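You operate a simulated robot arm through the tools that you are given. There is no shell and no other tool.

You run a simulated robot arm. Do the job below in one go: nothing can be reset, and whatever is moved stays where it is left.

TASK
Take the can of blue paint out of the bath and warm the red paint in it to 30 C.
Fine: the blue paint stands on the bench and is not warmed; the red paint stays in the bath, the ready lamp lit; leave the third can.

The check looks at the end state, three seconds after you hand in, the way a careful person would. Anything else that was tipped, shoved, dropped, spilled or broken makes it a failure.

THE ROBOT
A 7-joint arm with a two-finger parallel gripper, fixed in place. Base frame: the origin is on the floor under the middle of its stand, x ahead of it, y to its left, z up; the work surface is at about z = 0.88. Readings come in m, degrees, newtons and seconds.
With the tool pointing down near the work surface it reaches from about 0.24 to 0.64 m from the base axis. Its first joint turns from -166.0 to 166.0 degrees. Payload 1.57 kg.
The TCP is the grasp point between the finger pads, 0.03 m short of the fingertips. In the tool frame z runs along the fingers and y along their closing line. Largest opening 0.08 m; finger width 0.017, thickness 0.012; the body of the gripper, 0.04 by 0.082 m, starts 0.08 m behind the TCP.
Orientation is told as [roll, pitch, yaw] about the base's x, y, z axes, in that order, counted from this pose: with the fingers straight down and closing along the base's y, the tool's x points along the base's -x, its y along +y and its z along -z.

THE INTERFACE
- The arm moves only by the tool nudge_tool. Its argument "targets" is a list of rows, each a list of 3 entries, a list of its own where there are three numbers: the shift along the tool's x, y, z in m, then the turn, a rotation vector about the tool's x, y, z in degrees, then the closure in counts, from 0 (fully open) to 255 (shut). In form: [[[x, y, z], [ax, ay, az], fingers], ...]. A call has 1 to 20 rows; each row shifts and turns the commanded pose from where the row before left it, along the tool's axes as they then stand. Rows are played at 5 a second. More than 0.05 m and 8.6 degrees between two rows, or a gripper value outside its range, and nothing of the call is played. A pose out of reach is approached as far as the arm can. The call stops where the force on the tool passes 40 N (or 10 N more than at its start, if that is more) or the arm is blocked; 0.2 s more then pass. Each finger travels about 0.072 m/s and halts on what it meets, pressing with about 34 N; the grip force reading is that of the motor and also rises with nothing between the fingers. The clock runs only during rows and for 0.2 s after the last one: add rows that do not move to give the fingers time. It gives the time, the measured TCP pose, the force on the tool (base axes), the opening and the grip force at its end, in the units of the frame above (readings bear some noise), with the torque about the TCP (base axes, N m) and any sound that the robot's microphone picked up.
- Cameras (640 x 400 px; columns grow to the right, rows downward): "scene" is fixed at [0.0383, 0.4901, 1.6338]; the picture's right is [-0.68, -0.73, 0.00], its down [-0.57, 0.53, -0.63] and it looks along [0.46, -0.43, -0.78] (base axes); focal length 345 px, centre (320, 200). "wrist" rides on the gripper at [0.072, -0.007, -0.122] in the tool frame; the picture's right is [0.09, 1.00, 0.00], its down [-0.84, 0.08, -0.54] and it looks along [-0.54, 0.05, 0.84] (tool axes); focal length 238 px, centre (320, 200). There is no depth. A picture from a camera that has moved, and an enlarged one, comes with that camera's place and axes in the base frame and with its lens. The place of the scene camera against the robot may be out by one fixed shift of up to 0.025 m in any direction.
- grab_frame(camera): a new picture of that camera. No time passes.
- lift_body(by): slides the trunk up (or, below 0, down) by that many m; the arm rides with it, the base frame stays. It gives what a move gives, with no picture.
- zoom(camera, box): a new picture of the part [left, top, right, bottom] of that camera's present view, enlarged. No time passes.
- job_done(): hands the job in; it is judged then, once.

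Nothing tells you positions but the pictures and the camera data. Unless the task says otherwise, let go and move clear before handing in.

The tools are called as name(argument=value, ...) on one line, values as JSON. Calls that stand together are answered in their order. nudge_tool: Moves the arm, as the interface text tells. Its arguments: {"type":"object","properties":{"targets":{"type":"array"}},"required":["targets"]} The other tools are called the same way: lift_body (by) moves the trunk up or down; grab_frame (camera) takes a picture; zoom (camera, box) takes an enlarged picture of a part of a camera's view; job_done () hands the job in.

At the start:

```text
clock: 0.0
tcp_pos: [0.355, 0.3403, 1.337]
tool_rot: [0.0, -0.1, 0.0]
contact_force: [0.2, -0.4, -0.3]
ft_torque: [0.02, -0.05, -0.01]
opening: 0.0801
grasp_force: 0.1
trunk travel left (down, up): [-0.7, 0.29]
```

scene: 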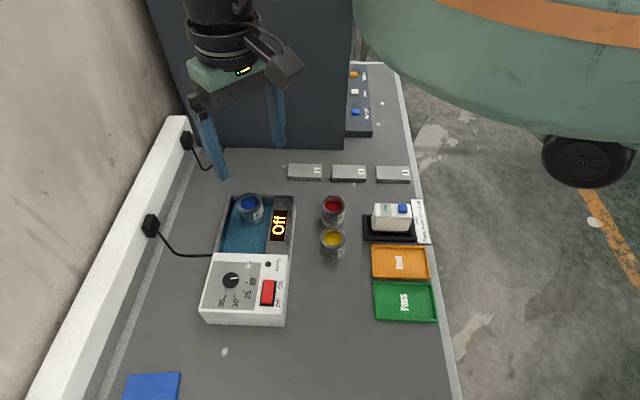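
wrist: 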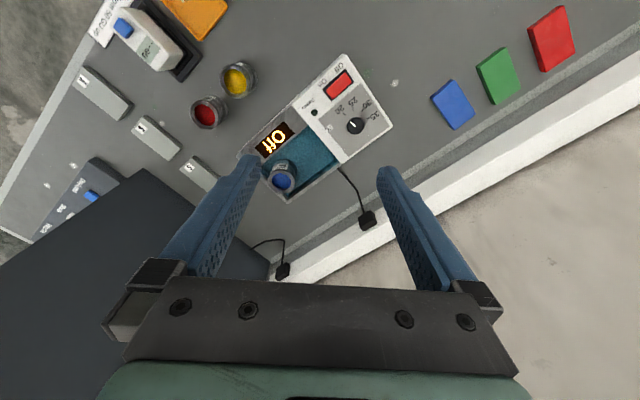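

The bath, marked Off, holds the blue can; the red and yellow cans stand on the bench beside it. I'll zoom in on the bath, its controls and the cans before I move anything.

zoom(camera="scene", box=[190, 180, 310, 255])

zoom(camera="scene", box=[190, 245, 310, 335])

zoom(camera="scene", box=[280, 150, 440, 270])

zoom(camera="wrist", box=[180, 50, 400, 200])

```text
5.33 times, centred on (250, 218) of scene
camera zoom: at [0.0383, 0.4901, 1.6338], right [-0.68, -0.73, 0.0], down [-0.57, 0.53, -0.63], along [0.46, -0.43, -0.78], focal length 1840 px, centre (693, 107)
```

zoom: 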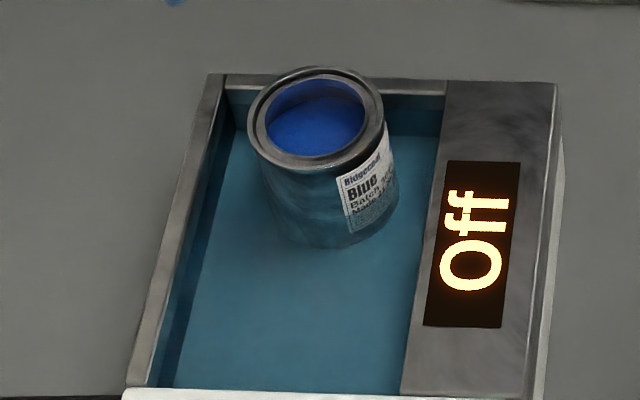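

```text
4.44 times, centred on (250, 290) of scene
camera zoom: at [0.0383, 0.4901, 1.6338], right [-0.68, -0.73, 0.0], down [-0.57, 0.53, -0.63], along [0.46, -0.43, -0.78], focal length 1533 px, centre (631, -200)
```

zoom: 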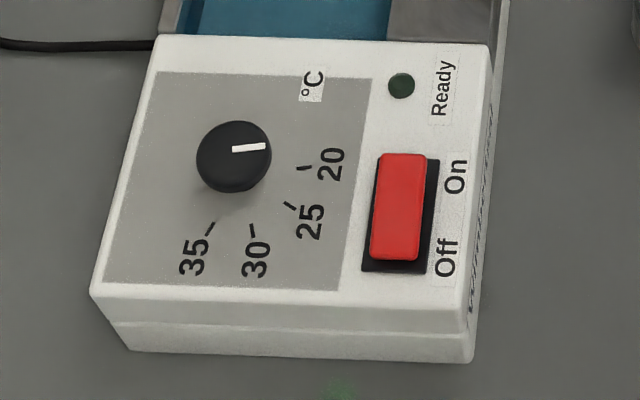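

```text
3.33 times, centred on (360, 210) of scene
camera zoom: at [0.0383, 0.4901, 1.6338], right [-0.68, -0.73, 0.0], down [-0.57, 0.53, -0.63], along [0.46, -0.43, -0.78], focal length 1150 px, centre (187, 167)
```

zoom: 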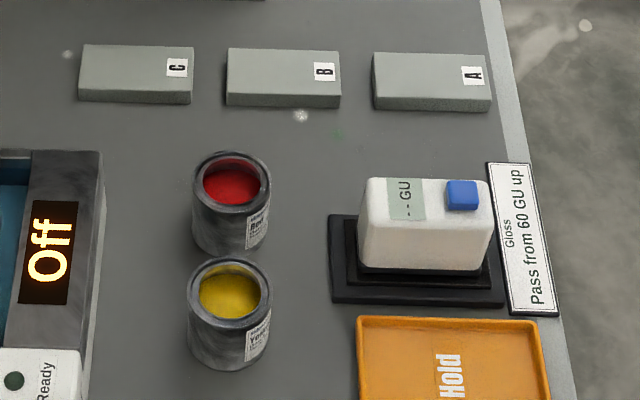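

```text
2.67 times, centred on (290, 125) of wrist
camera zoom: at [0.2824, 0.3332, 1.4572], right [-0.09, 1.0, 0.0], down [0.84, 0.08, 0.54], along [0.54, 0.05, -0.84], focal length 636 px, centre (400, 400)
```

zoom: 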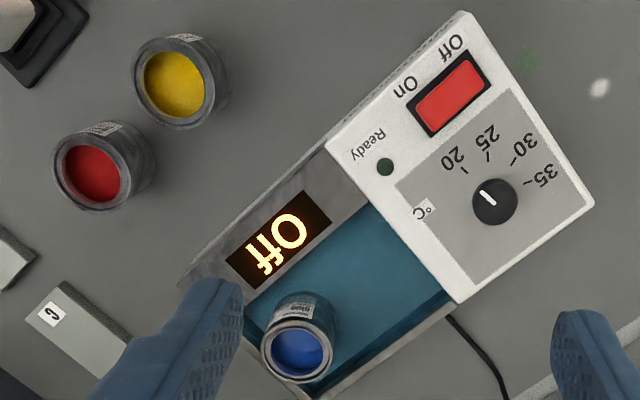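

The scene and wrist cameras agree: blue can near (0.56, 0.27), red near (0.42, 0.115), yellow near (0.35, 0.18), knob near (0.41, 0.42), switch near (0.34, 0.375). The bench is turned about 45 degrees to the base. I'll hover over the bath with the gripper lined up to it for a closer look.

nudge_tool(targets=[[[-0.0242, -0.0067, 0.0312], [0, 0, 0], 0], [[-0.0242, -0.0067, 0.0312], [0, 0, 0], 0], [[-0.0242, -0.0067, 0.0312], [0, 0, 0], 0], [[-0.0242, -0.0067, 0.0312], [0, 0, 0], 0], [[-0.0242, -0.0067, 0.0312], [0, 0, 0], 0], [[-0.0242, -0.0067, 0.0312], [0, 0, 0], 0], [[0, 0, 0], [0, 0, 7.17], 0], [[0, 0, 0], [0, 0, 7.17], 0], [[0, 0, 0], [0, 0, 7.17], 0], [[0, 0, 0], [0, 0, 7.17], 0], [[0, 0, 0], [0, 0, 7.17], 0], [[0, 0, 0], [0, 0, 7.17], 0], [[0, 0, 0], [0, 0, 0], 0]])

grab_frame(camera="wrist")

grab_frame(camera="scene")

```text
clock: 2.8
tcp_pos: [0.5011, 0.2987, 1.1491]
tool_rot: [0.0, -0.1, -43.1]
contact_force: [-0.8, 0.8, -0.3]
ft_torque: [0.0, -0.01, -0.01]
opening: 0.0801
grasp_force: 0.0
trunk travel left (down, up): [-0.7, 0.29]
```

```text
taken
camera wrist: at [0.4426, 0.344, 1.27], right [0.61, 0.79, 0.0], down [0.66, -0.52, 0.54], along [0.43, -0.33, -0.84], focal length 238 px, centre (320, 200)
```

wrist: 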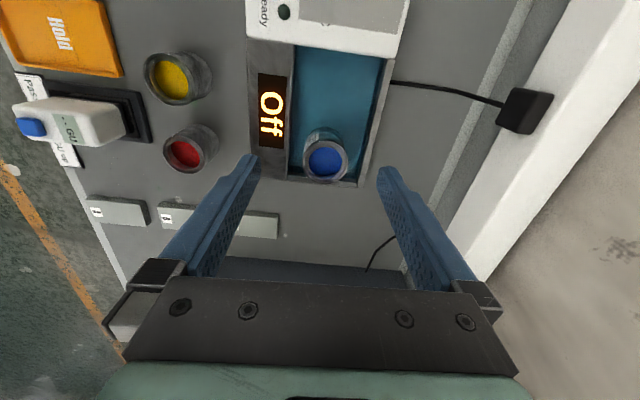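

```text
taken
```

scene: 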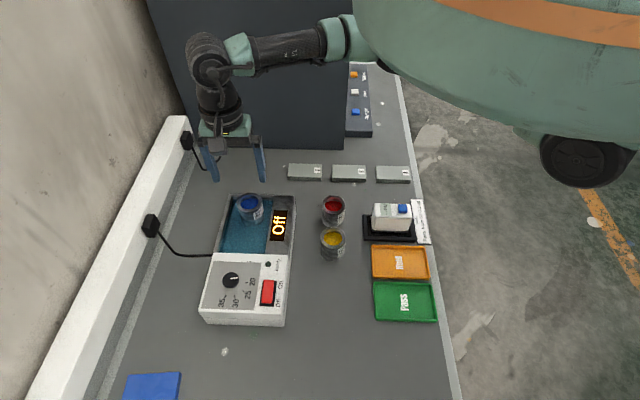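

zoom(camera="wrist", box=[240, 90, 400, 190])

zoom(camera="wrist", box=[240, 0, 420, 112])

zoom(camera="wrist", box=[120, 30, 280, 180])

```text
4.00 times, centred on (320, 140) of wrist
camera zoom: at [0.4426, 0.344, 1.27], right [0.61, 0.79, 0.0], down [0.66, -0.52, 0.54], along [0.43, -0.33, -0.84], focal length 953 px, centre (320, 440)
```

zoom: 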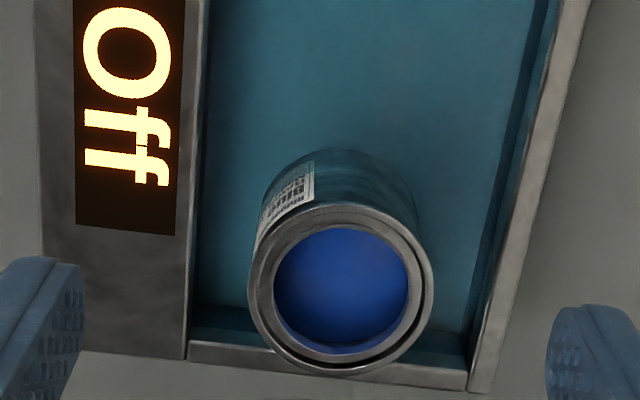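

```text
3.56 times, centred on (330, 56) of wrist
camera zoom: at [0.4426, 0.344, 1.27], right [0.61, 0.79, 0.0], down [0.66, -0.52, 0.54], along [0.43, -0.33, -0.84], focal length 848 px, centre (284, 712)
```

zoom: 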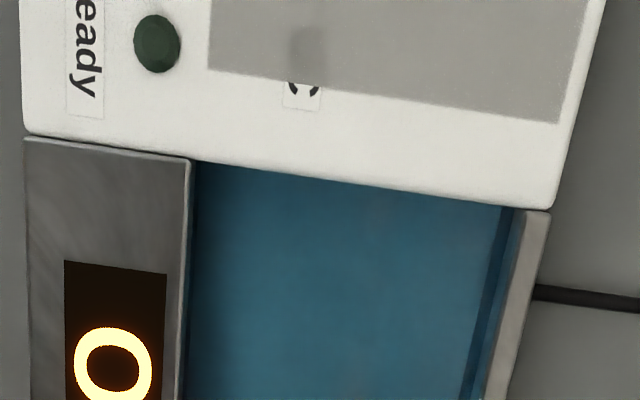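

```text
2.67 times, centred on (200, 105) of wrist
camera zoom: at [0.4426, 0.344, 1.27], right [0.61, 0.79, 0.0], down [0.66, -0.52, 0.54], along [0.43, -0.33, -0.84], focal length 636 px, centre (640, 453)
```

zoom: 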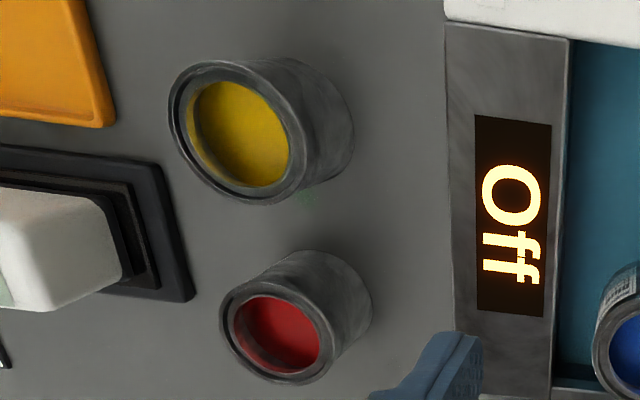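

The bath is clear now. Triangulating between the wrist views puts the blue can's top near (0.552, 0.269, 0.97) with a diameter of about 63 mm. The red can is near (0.427, 0.099) and the yellow near (0.356, 0.173), both with tops at about 0.935. I'll move lower over the blue can to refine this.

nudge_tool(targets=[[[-0.0192, 0.0043, 0.03], [0, 0, 0], 0], [[-0.0192, 0.0043, 0.03], [0, 0, 0], 0], [[-0.0192, 0.0043, 0.03], [0, 0, 0], 0], [[0, 0, 0], [0, 0, 0], 0]])

grab_frame(camera="wrist")

zoom(camera="scene", box=[190, 120, 310, 260])

```text
clock: 3.8
tcp_pos: [0.551, 0.2695, 1.0602]
tool_rot: [0.0, 0.0, -43.1]
contact_force: [-1.3, -0.6, 0.5]
ft_torque: [0.02, 0.01, -0.02]
opening: 0.08
grasp_force: 0.0
trunk travel left (down, up): [-0.7, 0.29]
```

```text
taken
camera wrist: at [0.493, 0.3132, 1.1813], right [0.61, 0.79, 0.0], down [0.66, -0.51, 0.54], along [0.43, -0.33, -0.84], focal length 238 px, centre (320, 200)
```

wrist: 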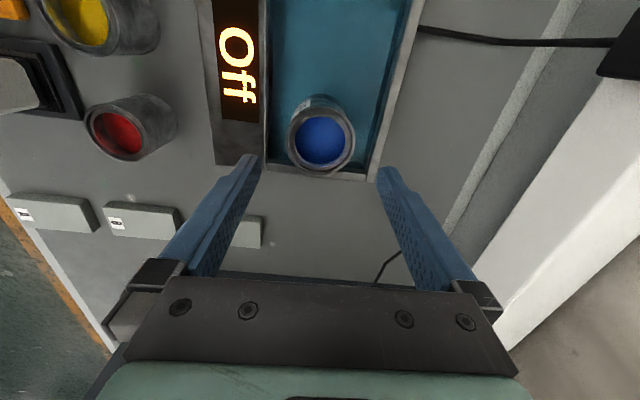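

```text
2.86 times, centred on (250, 190) of scene
camera zoom: at [0.0383, 0.4901, 1.6338], right [-0.68, -0.73, 0.0], down [-0.57, 0.53, -0.63], along [0.46, -0.43, -0.78], focal length 986 px, centre (520, 229)
```

zoom: 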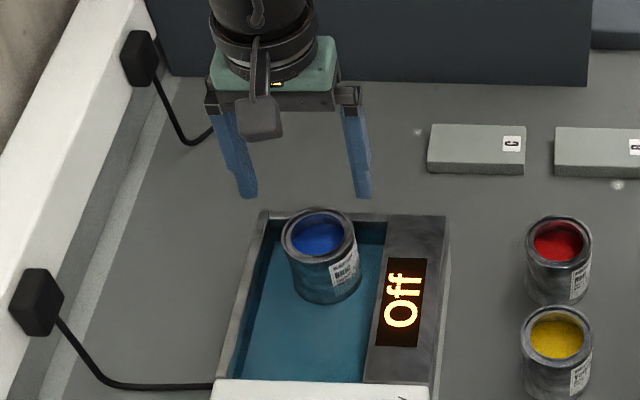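

zoom(camera="wrist", box=[200, 80, 440, 230])

```text
2.67 times, centred on (320, 155) of wrist
camera zoom: at [0.493, 0.3132, 1.1813], right [0.61, 0.79, 0.0], down [0.66, -0.51, 0.54], along [0.43, -0.33, -0.84], focal length 636 px, centre (320, 320)
```

zoom: 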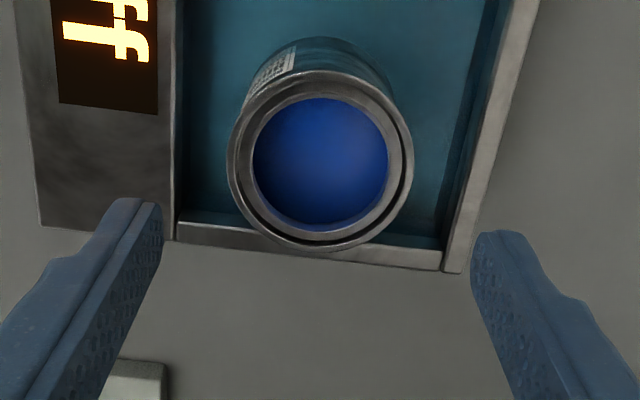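

The blue can's rim sits near (0.547, 0.271) with its top at about 0.98. The bath rim is at about 0.945, so I can grip the part that sticks out. I'll correct a few millimetres sideways, come down to just above it and check.

nudge_tool(targets=[[[0.004, -0.0012, 0.0], [0, 0, 0], 0], [[0, 0, 0.02], [0, 0, 0], 0], [[0, 0, 0.02], [0, 0, 0], 0], [[0, 0, 0], [0, 0, 0], 0]])

zoom(camera="wrist", box=[200, 80, 440, 230])

zoom(camera="scene", box=[190, 150, 310, 225])

```text
clock: 4.8
tcp_pos: [0.5481, 0.271, 1.0198]
tool_rot: [0.1, 0.2, -43.0]
contact_force: [0.0, -0.2, -0.9]
ft_torque: [0.01, 0.04, -0.01]
opening: 0.0799
grasp_force: 0.1
trunk travel left (down, up): [-0.7, 0.29]
```

```text
2.67 times, centred on (320, 155) of wrist
camera zoom: at [0.4898, 0.3153, 1.1402], right [0.61, 0.79, 0.0], down [0.67, -0.51, 0.54], along [0.43, -0.33, -0.84], focal length 636 px, centre (320, 320)
```

zoom: 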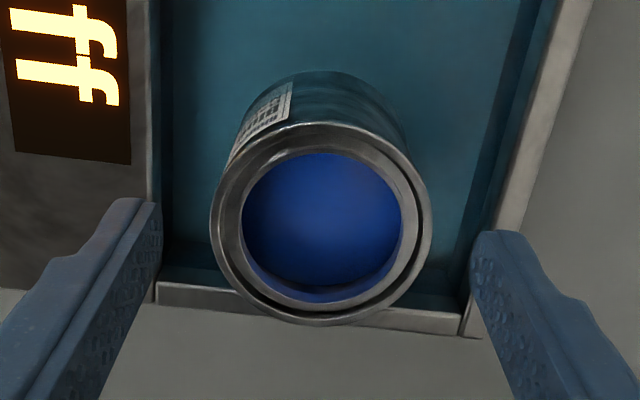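

```text
5.33 times, centred on (250, 188) of scene
camera zoom: at [0.0383, 0.4901, 1.6338], right [-0.68, -0.73, 0.0], down [-0.57, 0.53, -0.63], along [0.46, -0.43, -0.78], focal length 1840 px, centre (693, 267)
```

zoom: 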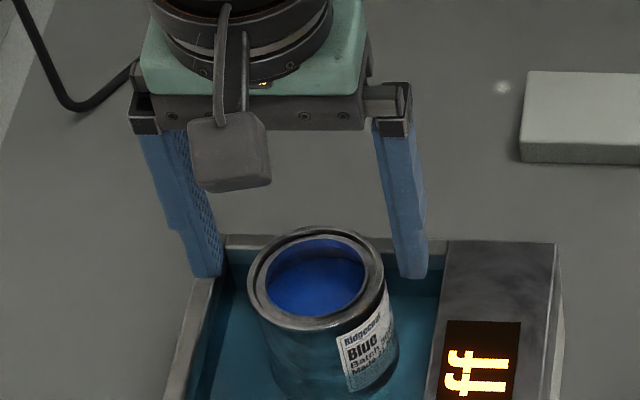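

The fingers are centred on the can. I'll lower the tips to just above the bath rim and close.

nudge_tool(targets=[[[0, 0, 0.019], [0, 0, 0], 0], [[0, 0, 0.018], [0, 0, 0], 0], [[0, 0, 0], [0, 0, 0], 0], [[0, 0, 0], [0, 0, 0], 60], [[0, 0, 0], [0, 0, 0], 120], [[0, 0, 0], [0, 0, 0], 200], [[0, 0, 0], [0, 0, 0], 200]])

zoom(camera="wrist", box=[200, 80, 440, 230])

zoom(camera="scene", box=[190, 150, 310, 225])

```text
clock: 6.4
tcp_pos: [0.5473, 0.2712, 0.9824]
tool_rot: [0.1, 0.0, -42.9]
contact_force: [-0.1, -1.3, 0.6]
ft_torque: [-0.04, -0.05, 0.03]
opening: 0.0607
grasp_force: 33.9
trunk travel left (down, up): [-0.7, 0.29]
```

```text
2.67 times, centred on (320, 155) of wrist
camera zoom: at [0.4898, 0.3159, 1.1029], right [0.61, 0.79, 0.0], down [0.67, -0.51, 0.54], along [0.43, -0.33, -0.84], focal length 636 px, centre (320, 320)
```

zoom: 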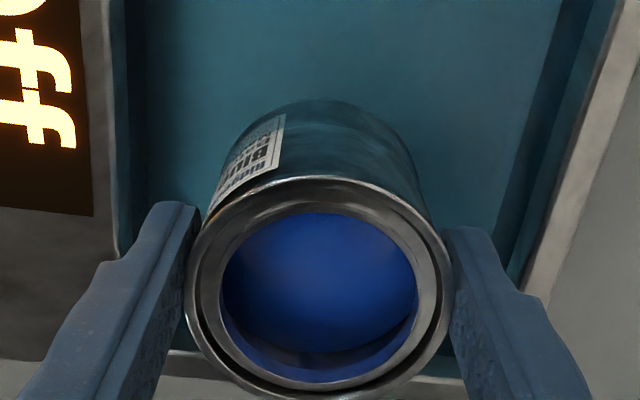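

```text
5.33 times, centred on (250, 188) of scene
camera zoom: at [0.0383, 0.4901, 1.6338], right [-0.68, -0.73, 0.0], down [-0.57, 0.53, -0.63], along [0.46, -0.43, -0.78], focal length 1840 px, centre (693, 267)
```

zoom: 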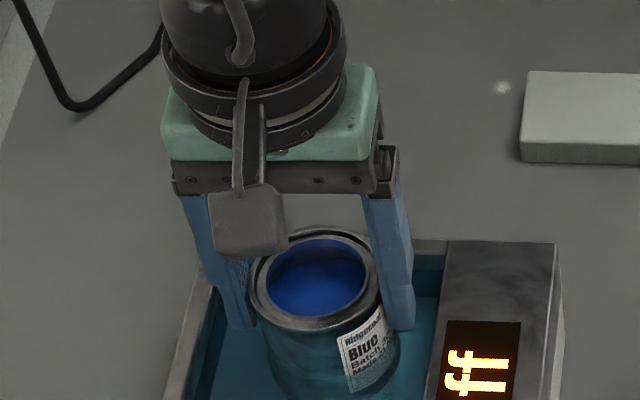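

The blue can is held: opening 61 mm, grip 34 N. I'll lift straight up, slowly and level.

nudge_tool(targets=[[[0, 0, -0.005], [0, 0, 0], 200], [[0, 0, -0.01], [0, 0, 0], 200], [[0, 0, -0.015], [0, 0, 0], 200], [[0, 0, -0.015], [0, 0, 0], 200], [[0, 0, -0.015], [0, 0, 0], 200], [[0, 0, -0.015], [0, 0, 0], 200], [[0, 0, -0.015], [0, 0, 0], 200], [[0, 0, -0.015], [0, 0, 0], 200], [[0, 0, -0.01], [0, 0, 0], 200], [[0, 0, -0.005], [0, 0, 0], 200], [[0, 0, 0], [0, 0, 0], 200]])

grab_frame(camera="wrist")

grab_frame(camera="scene")

```text
clock: 8.8
tcp_pos: [0.5476, 0.2723, 1.1026]
tool_rot: [0.0, 0.0, -42.9]
contact_force: [-0.2, 0.5, 0.2]
ft_torque: [0.02, -0.02, 0.0]
opening: 0.0171
grasp_force: 0.1
trunk travel left (down, up): [-0.7, 0.29]
```

```text
taken
camera wrist: at [0.4897, 0.3158, 1.2235], right [0.61, 0.79, 0.0], down [0.67, -0.51, 0.54], along [0.43, -0.33, -0.84], focal length 238 px, centre (320, 200)
```

wrist: 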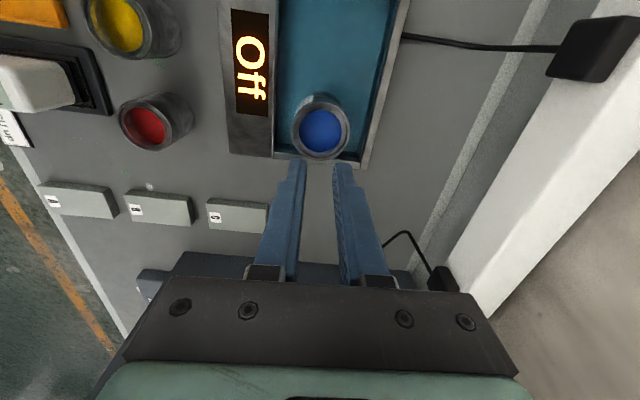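

```text
taken
```

scene: 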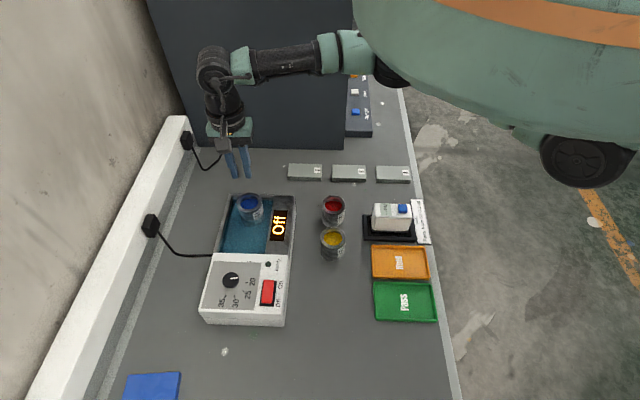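

The can slipped out of that shallow grip, and the fingers are now at 17 mm. It looks upright in the same place, so I'll check it for spills or movement before trying again deeper.

zoom(camera="scene", box=[200, 185, 300, 255])

zoom(camera="wrist", box=[220, 60, 420, 185])

```text
5.71 times, centred on (250, 220) of scene
camera zoom: at [0.0383, 0.4901, 1.6338], right [-0.68, -0.73, 0.0], down [-0.57, 0.53, -0.63], along [0.46, -0.43, -0.78], focal length 1971 px, centre (720, 86)
```

zoom: 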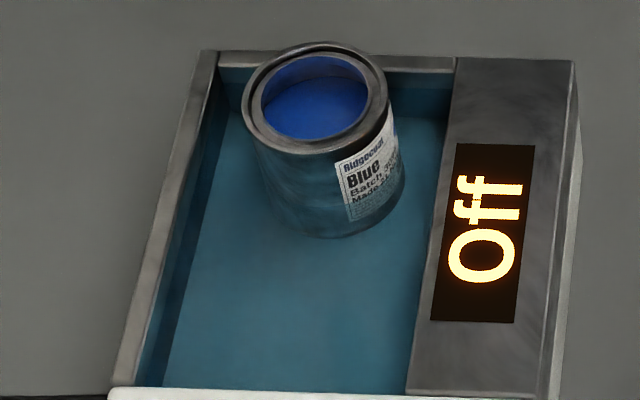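

```text
3.20 times, centred on (320, 122) of wrist
camera zoom: at [0.4897, 0.3158, 1.2235], right [0.61, 0.79, 0.0], down [0.67, -0.51, 0.54], along [0.43, -0.33, -0.84], focal length 763 px, centre (320, 448)
```

zoom: 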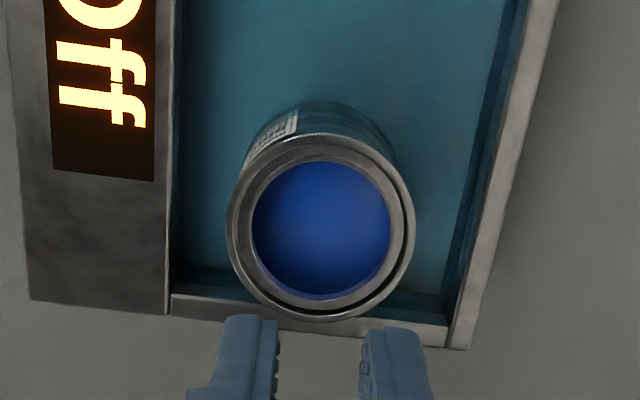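

The can is still upright, hasn't spilled, and has barely moved. I'll reopen partway so the fingers fit inside the bath walls, go about 20 mm deeper around the body, and close.

nudge_tool(targets=[[[0, -0.001, 0], [0, 0, 0], 20], [[0, 0, 0], [0, 0, 0], 20], [[0, 0, 0], [0, 0, 0], 20], [[0, 0, 0.03], [0, 0, 0], 20], [[0, 0, 0.03], [0, 0, 0], 20], [[0, 0, 0.02], [0, 0, 0], 20], [[0, 0, 0.015], [0, 0, 0], 20], [[0, 0, 0], [0, 0, 0], 20]])

zoom(camera="wrist", box=[200, 80, 440, 230])

```text
clock: 10.6
tcp_pos: [0.5469, 0.269, 1.0062]
tool_rot: [0.0, 0.0, -43.0]
contact_force: [-0.1, 0.5, -0.5]
ft_torque: [0.0, 0.0, 0.03]
opening: 0.0736
grasp_force: 0.0
trunk travel left (down, up): [-0.7, 0.29]
```

```text
2.67 times, centred on (320, 155) of wrist
camera zoom: at [0.4888, 0.3141, 1.1278], right [0.61, 0.79, 0.0], down [0.67, -0.51, 0.54], along [0.43, -0.33, -0.84], focal length 636 px, centre (320, 320)
```

zoom: 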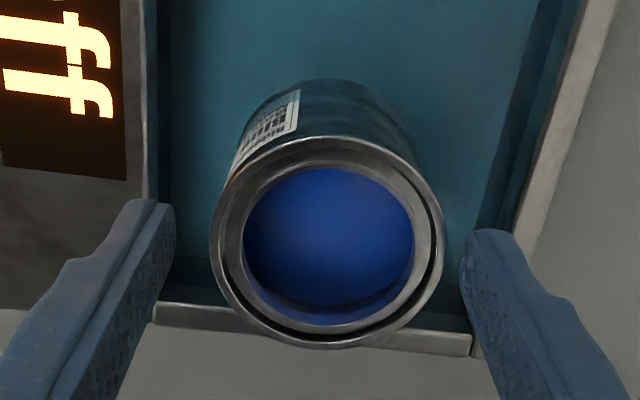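

The fingers straddle the can with clearance on both sides. I'll shift 1.5 mm sideways, descend to mid-body and close fully.

nudge_tool(targets=[[[-0.001, 0.0016, 0.0], [0, 0, 0], 20], [[0, 0, 0.012], [0, 0, 0], 20], [[0, 0, 0.012], [0, 0, 0], 20], [[0, 0, 0.01], [0, 0, 0], 20], [[0, 0, 0.01], [0, 0, 0], 20], [[0, 0, 0], [0, 0, 0], 20], [[0, 0, 0], [0, 0, 0], 100], [[0, 0, 0], [0, 0, 0], 255], [[0, 0, 0], [0, 0, 0], 255], [[0, 0, 0], [0, 0, 0], 255]])

zoom(camera="wrist", box=[200, 80, 440, 230])

zoom(camera="scene", box=[190, 165, 310, 240])

```text
clock: 12.8
tcp_pos: [0.5493, 0.2722, 0.9629]
tool_rot: [0.0, 0.0, -43.0]
contact_force: [-0.3, 0.8, -0.1]
ft_torque: [0.01, 0.0, 0.02]
opening: 0.0607
grasp_force: 33.9
trunk travel left (down, up): [-0.7, 0.29]
```

```text
2.67 times, centred on (320, 155) of wrist
camera zoom: at [0.4907, 0.3156, 1.0834], right [0.61, 0.79, 0.0], down [0.67, -0.51, 0.54], along [0.43, -0.33, -0.84], focal length 636 px, centre (320, 320)
```

zoom: 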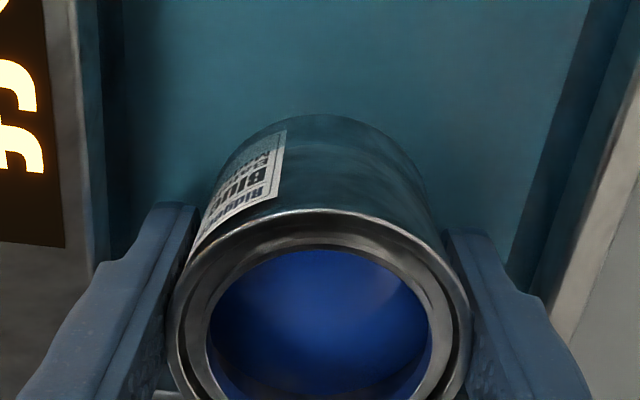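

```text
5.33 times, centred on (250, 202) of scene
camera zoom: at [0.0383, 0.4901, 1.6338], right [-0.68, -0.73, 0.0], down [-0.57, 0.53, -0.63], along [0.46, -0.43, -0.78], focal length 1840 px, centre (693, 187)
```

zoom: 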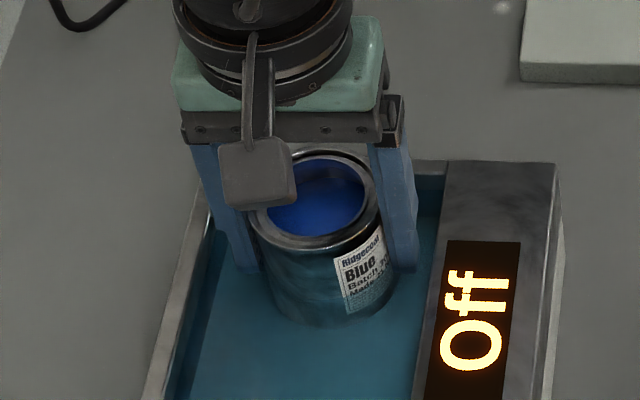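

I have the body deeper now. I'll lift very slowly, a few millimetres per row, and check the force and opening before going further.

nudge_tool(targets=[[[0, 0, -0.002], [0, 0, 0], 255], [[0, 0, -0.003], [0, 0, 0], 255], [[0, 0, -0.004], [0, 0, 0], 255], [[0, 0, -0.004], [0, 0, 0], 255]])

zoom(camera="scene", box=[190, 165, 310, 240])

zoom(camera="wrist", box=[200, 80, 440, 230])

```text
clock: 13.8
tcp_pos: [0.5479, 0.2718, 0.9762]
tool_rot: [0.0, 0.1, -43.0]
contact_force: [0.1, 0.1, -2.2]
ft_torque: [0.0, -0.01, -0.01]
opening: 0.0607
grasp_force: 34.0
trunk travel left (down, up): [-0.7, 0.29]
```

```text
5.33 times, centred on (250, 202) of scene
camera zoom: at [0.0383, 0.4901, 1.6338], right [-0.68, -0.73, 0.0], down [-0.57, 0.53, -0.63], along [0.46, -0.43, -0.78], focal length 1840 px, centre (693, 187)
```

zoom: 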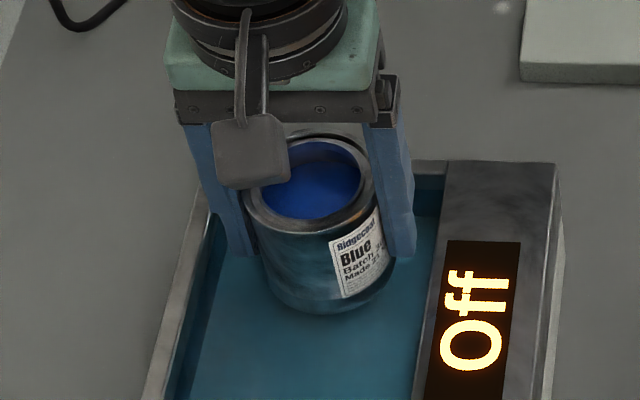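

```text
2.67 times, centred on (320, 155) of wrist
camera zoom: at [0.4905, 0.3158, 1.0966], right [0.61, 0.79, 0.0], down [0.67, -0.51, 0.54], along [0.43, -0.33, -0.84], focal length 636 px, centre (320, 320)
```

zoom: 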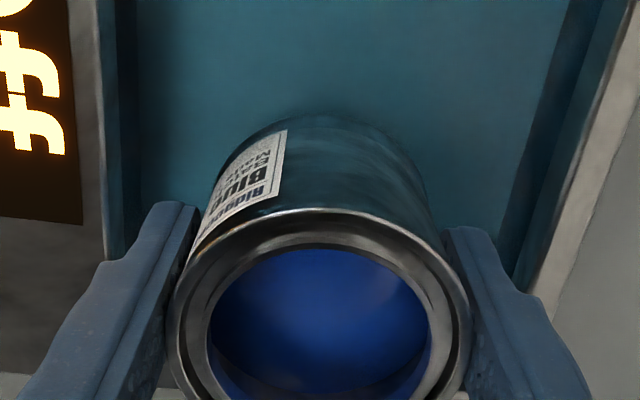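

The can is lifting with the gripper this time, weighing about 2.2 N, and it's level. I'll carry on up at a gentle pace.

nudge_tool(targets=[[[0, 0, -0.005], [0, 0, 0], 255], [[0, 0, -0.008], [0, 0, 0], 255], [[0, 0, -0.008], [0, 0, 0], 255], [[0, 0, -0.008], [0, 0, 0], 255], [[0, 0, -0.008], [0, 0, 0], 255], [[0, 0, -0.008], [0, 0, 0], 255], [[0, 0, -0.008], [0, 0, 0], 255], [[0, 0, -0.008], [0, 0, 0], 255], [[0, 0, -0.008], [0, 0, 0], 255], [[0, 0, -0.008], [0, 0, 0], 255], [[0, 0, -0.008], [0, 0, 0], 255], [[0, 0, -0.008], [0, 0, 0], 255], [[0, 0, -0.008], [0, 0, 0], 255], [[0, 0, -0.004], [0, 0, 0], 255], [[0, 0, 0], [0, 0, 0], 255]])

grab_frame(camera="scene")

grab_frame(camera="wrist")

```text
clock: 17.0
tcp_pos: [0.5479, 0.2722, 1.0825]
tool_rot: [0.1, 0.0, -43.0]
contact_force: [-0.6, 0.7, -1.5]
ft_torque: [0.01, -0.04, -0.02]
opening: 0.0605
grasp_force: 34.3
trunk travel left (down, up): [-0.7, 0.29]
```

```text
taken
```

scene: 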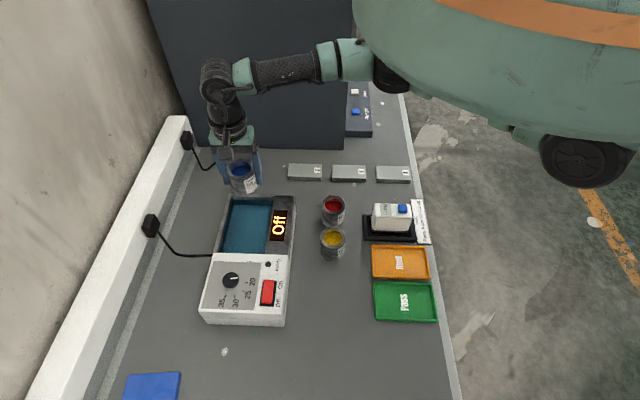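

```text
taken
camera wrist: at [0.4905, 0.3156, 1.2019], right [0.61, 0.79, 0.0], down [0.67, -0.51, 0.54], along [0.43, -0.33, -0.84], focal length 238 px, centre (320, 200)
```

wrist: 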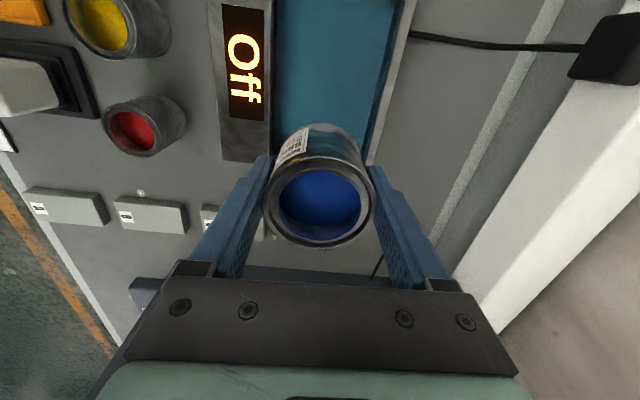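

The blue can is clear of the bath and nothing spilled. I'll carry it level over the corner of the bath to the free bench spot near (0.27, 0.262), past the yellow can.

nudge_tool(targets=[[[0.005, -0.005, 0], [0, 0, 0], 255], [[0.01, -0.01, 0], [0, 0, 0], 255], [[0.015, -0.015, 0], [0, 0, 0], 255], [[0.015, -0.015, 0], [0, 0, 0], 255], [[0.015, -0.015, 0], [0, 0, 0], 255], [[0.015, -0.015, 0], [0, 0, 0], 255], [[0.015, -0.015, 0], [0, 0, 0], 255], [[0.015, -0.015, 0], [0, 0, 0], 255], [[0.015, -0.015, 0], [0, 0, 0], 255], [[0.015, -0.015, 0], [0, 0, 0], 255], [[0.015, -0.015, 0], [0, 0, 0], 255], [[0.015, -0.015, 0], [0, 0, 0], 255], [[0.015, -0.015, 0], [0, 0, 0], 255], [[0.0114, -0.0119, 0], [0, 0, 0], 255], [[0.005, -0.005, 0], [0, 0, 0], 255], [[0, 0, 0], [0, 0, 0], 255]])

grab_frame(camera="scene")

grab_frame(camera="wrist")

```text
clock: 20.4
tcp_pos: [0.2695, 0.2627, 1.0816]
tool_rot: [0.0, 0.0, -42.9]
contact_force: [-0.5, -0.9, -2.0]
ft_torque: [0.03, 0.01, -0.01]
opening: 0.0601
grasp_force: 33.4
trunk travel left (down, up): [-0.7, 0.29]
```

```text
taken
```

scene: 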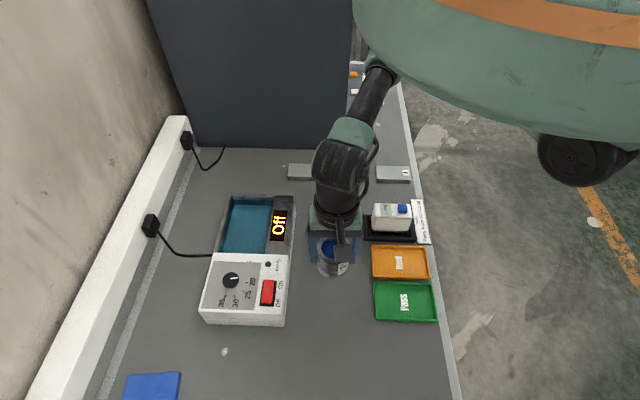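

```text
taken
camera wrist: at [0.2125, 0.3058, 1.202], right [0.61, 0.79, 0.0], down [0.67, -0.51, 0.54], along [0.43, -0.33, -0.84], focal length 238 px, centre (320, 200)
```

wrist: 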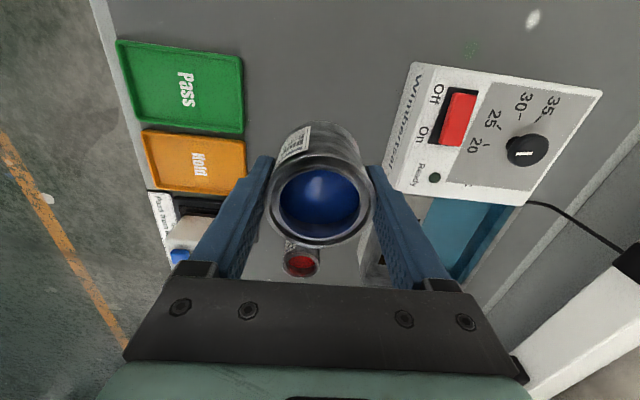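

The can is over the free spot and everything below it is clear. I'll lower to just above the bench, then feel for contact in small steps.

nudge_tool(targets=[[[0, 0, 0.008], [0, 0, 0], 255], [[0, 0, 0.016], [0, 0, 0], 255], [[0, 0, 0.016], [0, 0, 0], 255], [[0, 0, 0.016], [0, 0, 0], 255], [[0, 0, 0.016], [0, 0, 0], 255], [[0, 0, 0.016], [0, 0, 0], 255], [[0, 0, 0.016], [0, 0, 0], 255], [[0, 0, 0.016], [0, 0, 0], 255], [[0, 0, 0.012], [0, 0, 0], 255], [[0, 0, 0.006], [0, 0, 0], 255], [[0, 0, 0], [0, 0, 0], 255]])

zoom(camera="scene", box=[270, 220, 400, 320])

grab_frame(camera="wrist")

```text
clock: 22.8
tcp_pos: [0.2708, 0.2632, 0.9426]
tool_rot: [0.0, 0.0, -42.9]
contact_force: [-0.2, 0.1, -1.4]
ft_torque: [-0.01, -0.01, 0.03]
opening: 0.0596
grasp_force: 33.5
trunk travel left (down, up): [-0.7, 0.29]
```

```text
4.00 times, centred on (335, 270) of scene
camera zoom: at [0.0383, 0.4901, 1.6338], right [-0.68, -0.73, 0.0], down [-0.57, 0.53, -0.63], along [0.46, -0.43, -0.78], focal length 1380 px, centre (260, -80)
```

zoom: 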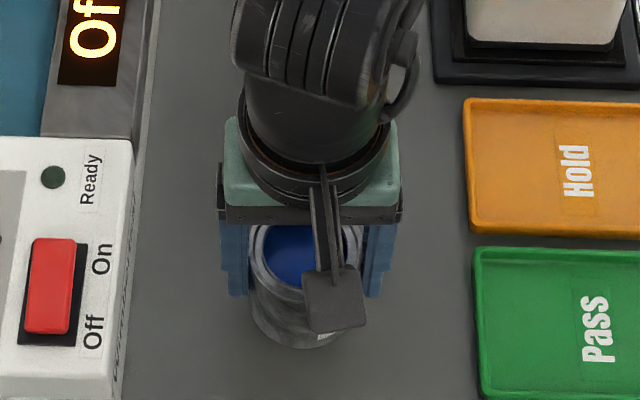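

```text
taken
camera wrist: at [0.213, 0.3061, 1.064], right [0.61, 0.79, 0.0], down [0.67, -0.51, 0.54], along [0.43, -0.33, -0.84], focal length 238 px, centre (320, 200)
```

wrist: 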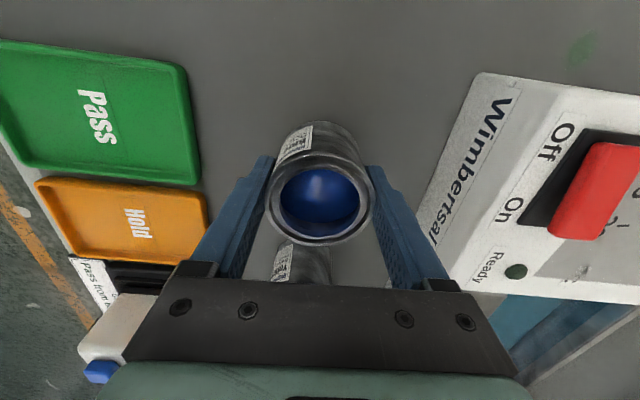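

The can is about 10 mm above the bench. I'll go down in 2 mm steps and watch the vertical force.

nudge_tool(targets=[[[0, 0, 0.003], [0, 0, 0], 255], [[0, 0, 0.003], [0, 0, 0], 255], [[0, 0, 0.002], [0, 0, 0], 255]])

nudge_tool(targets=[[[0, 0, 0.002], [0, 0, 0], 255], [[0, 0, 0.001], [0, 0, 0], 255]])

```text
clock: 23.6
tcp_pos: [0.2707, 0.2613, 0.9354]
tool_rot: [0.0, 0.2, -43.0]
contact_force: [-0.5, 0.2, -2.2]
ft_torque: [-0.01, -0.01, -0.02]
opening: 0.0593
grasp_force: 33.6
trunk travel left (down, up): [-0.7, 0.29]
```

```text
clock: 24.2
tcp_pos: [0.2696, 0.2624, 0.9328]
tool_rot: [0.0, 0.0, -43.1]
contact_force: [1.1, -0.1, -1.3]
ft_torque: [0.02, 0.02, -0.01]
opening: 0.0594
grasp_force: 33.6
trunk travel left (down, up): [-0.7, 0.29]
```

nudge_tool(targets=[[[0, 0, 0.0015], [0, 0, 0], 255], [[0, 0, 0.0015], [0, 0, 0], 255]])

zoom(camera="scene", box=[280, 250, 380, 320])

```text
clock: 24.8
tcp_pos: [0.27, 0.261, 0.9289]
tool_rot: [0.0, 0.0, -43.1]
contact_force: [0.2, -0.4, -1.5]
ft_torque: [0.01, 0.02, 0.02]
opening: 0.0596
grasp_force: 33.5
trunk travel left (down, up): [-0.7, 0.29]
```

```text
5.71 times, centred on (330, 285) of scene
camera zoom: at [0.0383, 0.4901, 1.6338], right [-0.68, -0.73, 0.0], down [-0.57, 0.53, -0.63], along [0.46, -0.43, -0.78], focal length 1971 px, centre (263, -286)
```

zoom: 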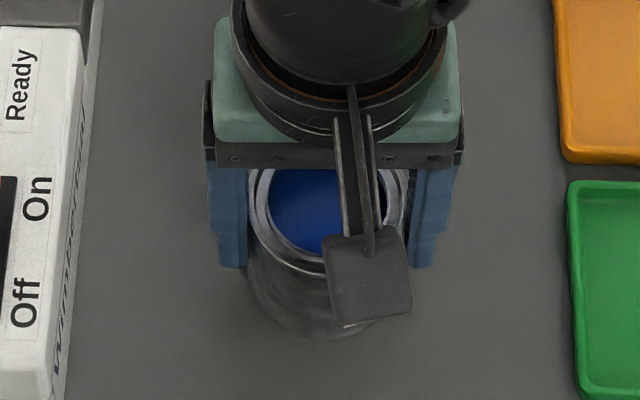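

No contact yet. I'll keep going down in small steps.

nudge_tool(targets=[[[0, 0, 0.0015], [0, 0, 0], 255], [[0, 0, 0.0015], [0, 0, 0], 255]])

nudge_tool(targets=[[[0, 0, 0.001], [0, 0, 0], 255], [[0, 0, 0.001], [0, 0, 0], 255]])

```text
clock: 25.4
tcp_pos: [0.2726, 0.2625, 0.9284]
tool_rot: [0.3, 0.1, -42.8]
contact_force: [0.8, -3.3, 20.5]
ft_torque: [-0.38, 0.24, 0.29]
opening: 0.0596
grasp_force: 34.1
trunk travel left (down, up): [-0.7, 0.29]
```

```text
clock: 26.0
tcp_pos: [0.2713, 0.2612, 0.925]
tool_rot: [0.2, 0.2, -42.9]
contact_force: [1.7, -2.6, 21.6]
ft_torque: [-0.23, 0.21, 0.27]
opening: 0.0588
grasp_force: 34.0
trunk travel left (down, up): [-0.7, 0.29]
```

The can is on the bench, with 20 N of upward force. I'll relieve the pressure slightly, open slowly, and rise clear.

nudge_tool(targets=[[[0, 0, -0.001], [0, 0, 0], 255], [[0, 0, -0.0005], [0, 0, 0], 255]])

nudge_tool(targets=[[[0, 0, 0], [0, 0, 0], 60], [[0, 0, 0], [0, 0, 0], 40], [[0, 0, 0], [0, 0, 0], 20], [[0, 0, 0], [0, 0, 0], 5], [[0, 0, 0], [0, 0, 0], 0]])

zoom(camera="wrist", box=[200, 80, 440, 260])

zoom(camera="scene", box=[280, 250, 380, 320])

```text
clock: 26.6
tcp_pos: [0.2709, 0.2625, 0.9254]
tool_rot: [0.0, 0.2, -42.9]
contact_force: [1.5, 1.7, 9.2]
ft_torque: [0.14, 0.05, 0.02]
opening: 0.0585
grasp_force: 34.2
trunk travel left (down, up): [-0.7, 0.29]
```

```text
clock: 27.8
tcp_pos: [0.2719, 0.2618, 0.9251]
tool_rot: [0.0, 0.0, -42.9]
contact_force: [-0.1, -1.0, 0.1]
ft_torque: [-0.02, 0.03, 0.01]
opening: 0.0801
grasp_force: 0.1
trunk travel left (down, up): [-0.7, 0.29]
```

```text
2.22 times, centred on (320, 170) of wrist
camera zoom: at [0.2129, 0.3056, 1.0464], right [0.61, 0.79, 0.0], down [0.67, -0.51, 0.54], along [0.43, -0.33, -0.84], focal length 530 px, centre (320, 267)
```

zoom: 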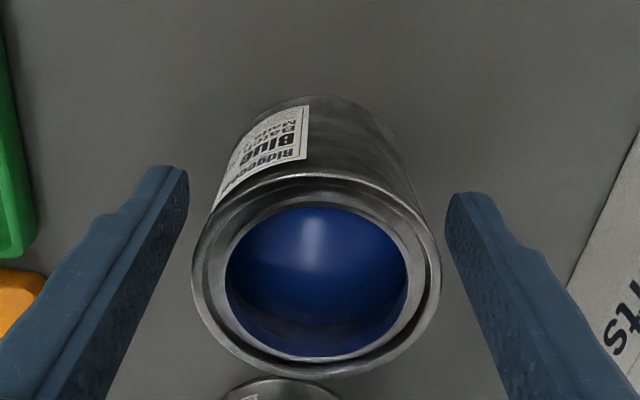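

```text
5.71 times, centred on (330, 285) of scene
camera zoom: at [0.0383, 0.4901, 1.6338], right [-0.68, -0.73, 0.0], down [-0.57, 0.53, -0.63], along [0.46, -0.43, -0.78], focal length 1971 px, centre (263, -286)
```

zoom: 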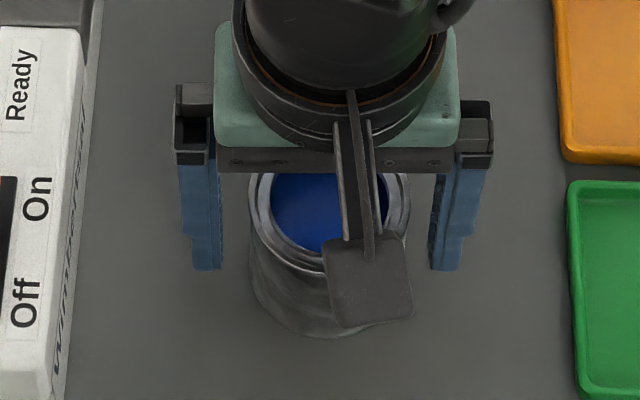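

The fingers are open and the blue can stands on the bench. I'll rise straight up and check that it's upright.

nudge_tool(targets=[[[0, 0, -0.005], [0, 0, 0], 0], [[0, 0, -0.01], [0, 0, 0], 0], [[0, 0, -0.02], [0, 0, 0], 0], [[0, 0, -0.025], [0, 0, 0], 0], [[0, 0, -0.03], [0, 0, 0], 0], [[0, 0, -0.03], [0, 0, 0], 0], [[0, 0, -0.03], [0, 0, 0], 0], [[0, 0, -0.02], [0, 0, 0], 0], [[0, 0, 0], [0, 0, 0], 0]])

grab_frame(camera="scene")

grab_frame(camera="wrist")

zoom(camera="scene", box=[280, 250, 380, 320])

```text
clock: 29.8
tcp_pos: [0.2721, 0.2635, 1.0955]
tool_rot: [0.0, 0.1, -43.0]
contact_force: [-0.4, 0.0, -0.1]
ft_torque: [-0.01, 0.0, 0.01]
opening: 0.0801
grasp_force: 0.1
trunk travel left (down, up): [-0.7, 0.29]
```

```text
taken
```

scene: 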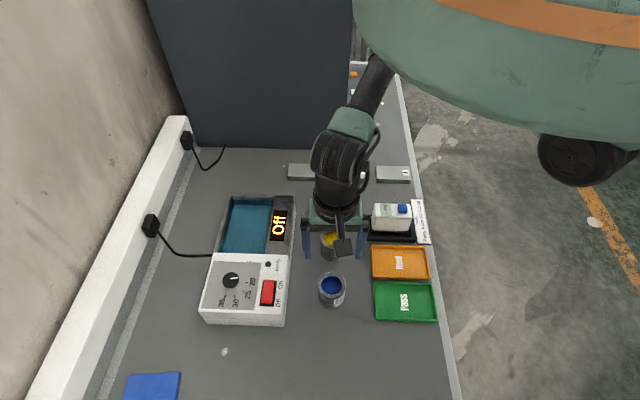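

```text
taken
camera wrist: at [0.2134, 0.3061, 1.2164], right [0.61, 0.79, 0.0], down [0.67, -0.51, 0.54], along [0.43, -0.33, -0.84], focal length 238 px, centre (320, 200)
```

wrist: 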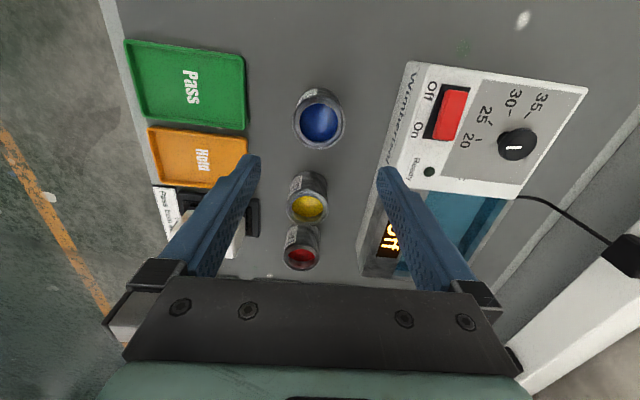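

```text
5.71 times, centred on (330, 285) of scene
camera zoom: at [0.0383, 0.4901, 1.6338], right [-0.68, -0.73, 0.0], down [-0.57, 0.53, -0.63], along [0.46, -0.43, -0.78], focal length 1971 px, centre (263, -286)
```

zoom: 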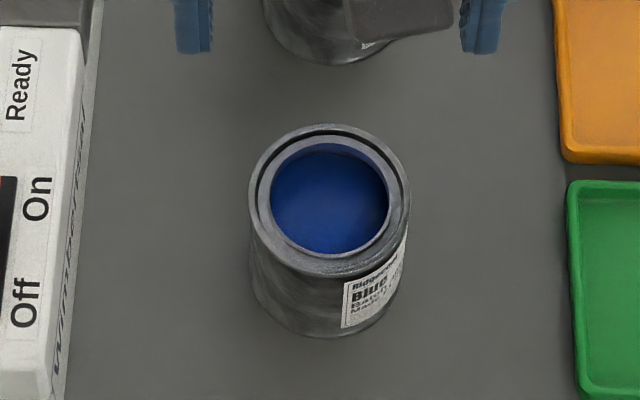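

The blue can stands upright in a clear spot. Next I'll move above the red can.

nudge_tool(targets=[[[-0.037, -0.002, 0], [0, 0, 0], 0], [[-0.037, -0.002, 0], [0, 0, 0], 0], [[-0.037, -0.002, 0], [0, 0, 0], 0], [[-0.037, -0.002, 0], [0, 0, 0], 0], [[-0.037, -0.002, 0], [0, 0, 0], 0], [[-0.037, -0.002, 0], [0, 0, 0], 0], [[0, 0, 0.03], [0, 0, 0], 0], [[0, 0, 0.02], [0, 0, 0], 0], [[0, 0, 0], [0, 0, 0], 0]])

grab_frame(camera="wrist")

zoom(camera="wrist", box=[200, 80, 440, 230])

grab_frame(camera="scene")

```text
clock: 31.8
tcp_pos: [0.4247, 0.1016, 1.0452]
tool_rot: [0.0, -0.1, -43.0]
contact_force: [-0.5, -0.2, -0.1]
ft_torque: [-0.03, 0.0, 0.0]
opening: 0.08
grasp_force: 0.2
trunk travel left (down, up): [-0.7, 0.29]
```

```text
taken
camera wrist: at [0.3668, 0.1455, 1.1664], right [0.61, 0.79, 0.0], down [0.67, -0.51, 0.54], along [0.43, -0.33, -0.84], focal length 238 px, centre (320, 200)
```

wrist: 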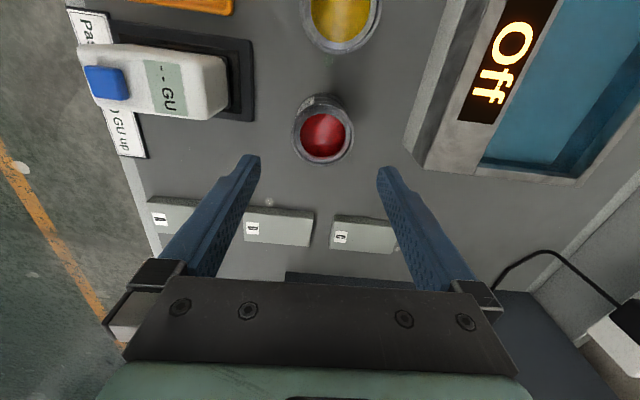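

```text
2.67 times, centred on (320, 155) of wrist
camera zoom: at [0.3668, 0.1455, 1.1664], right [0.61, 0.79, 0.0], down [0.67, -0.51, 0.54], along [0.43, -0.33, -0.84], focal length 636 px, centre (320, 320)
```

zoom: 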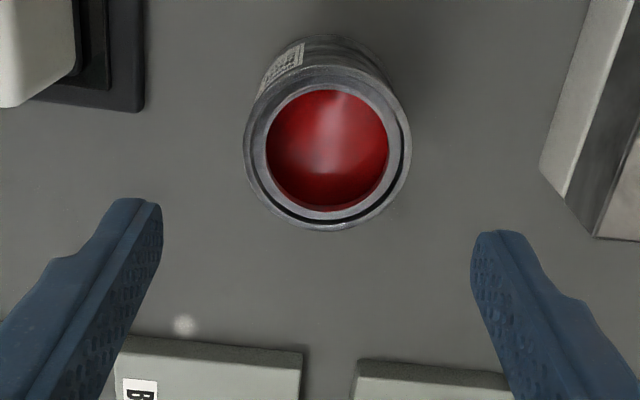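

```text
taken
```

scene: 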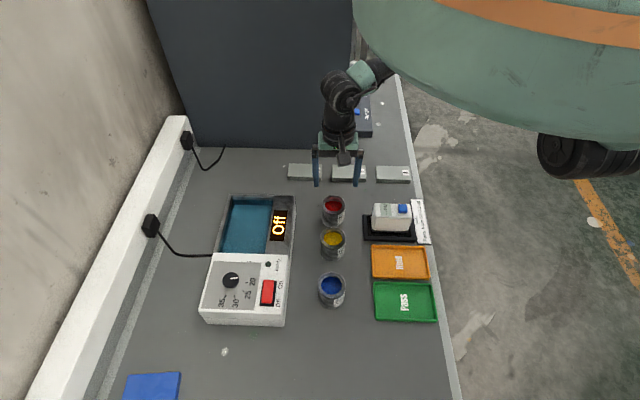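

The red can is nearly centred, offset about 2.5 mm sideways. I'll correct that and come down to just above it for a check.

nudge_tool(targets=[[[-0.001, 0.0025, 0.0], [0, 0, 0], 0], [[0, 0, 0.03], [0, 0, 0], 0], [[0, 0, 0.025], [0, 0, 0], 0], [[0, 0, 0], [0, 0, 0], 0]])

zoom(camera="wrist", box=[200, 80, 440, 230])

```text
clock: 32.8
tcp_pos: [0.4276, 0.1033, 0.9913]
tool_rot: [0.0, -0.1, -43.0]
contact_force: [0.3, 0.0, -0.2]
ft_torque: [-0.01, 0.01, 0.01]
opening: 0.0801
grasp_force: 0.0
trunk travel left (down, up): [-0.7, 0.29]
```

```text
2.67 times, centred on (320, 155) of wrist
camera zoom: at [0.3691, 0.1465, 1.1116], right [0.61, 0.79, 0.0], down [0.67, -0.51, 0.54], along [0.43, -0.33, -0.84], focal length 636 px, centre (320, 320)
```

zoom: 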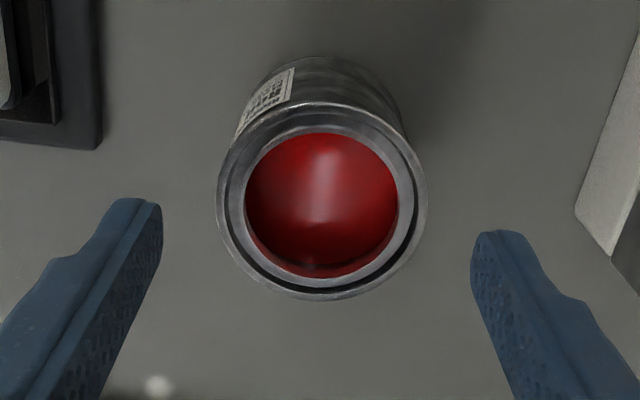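

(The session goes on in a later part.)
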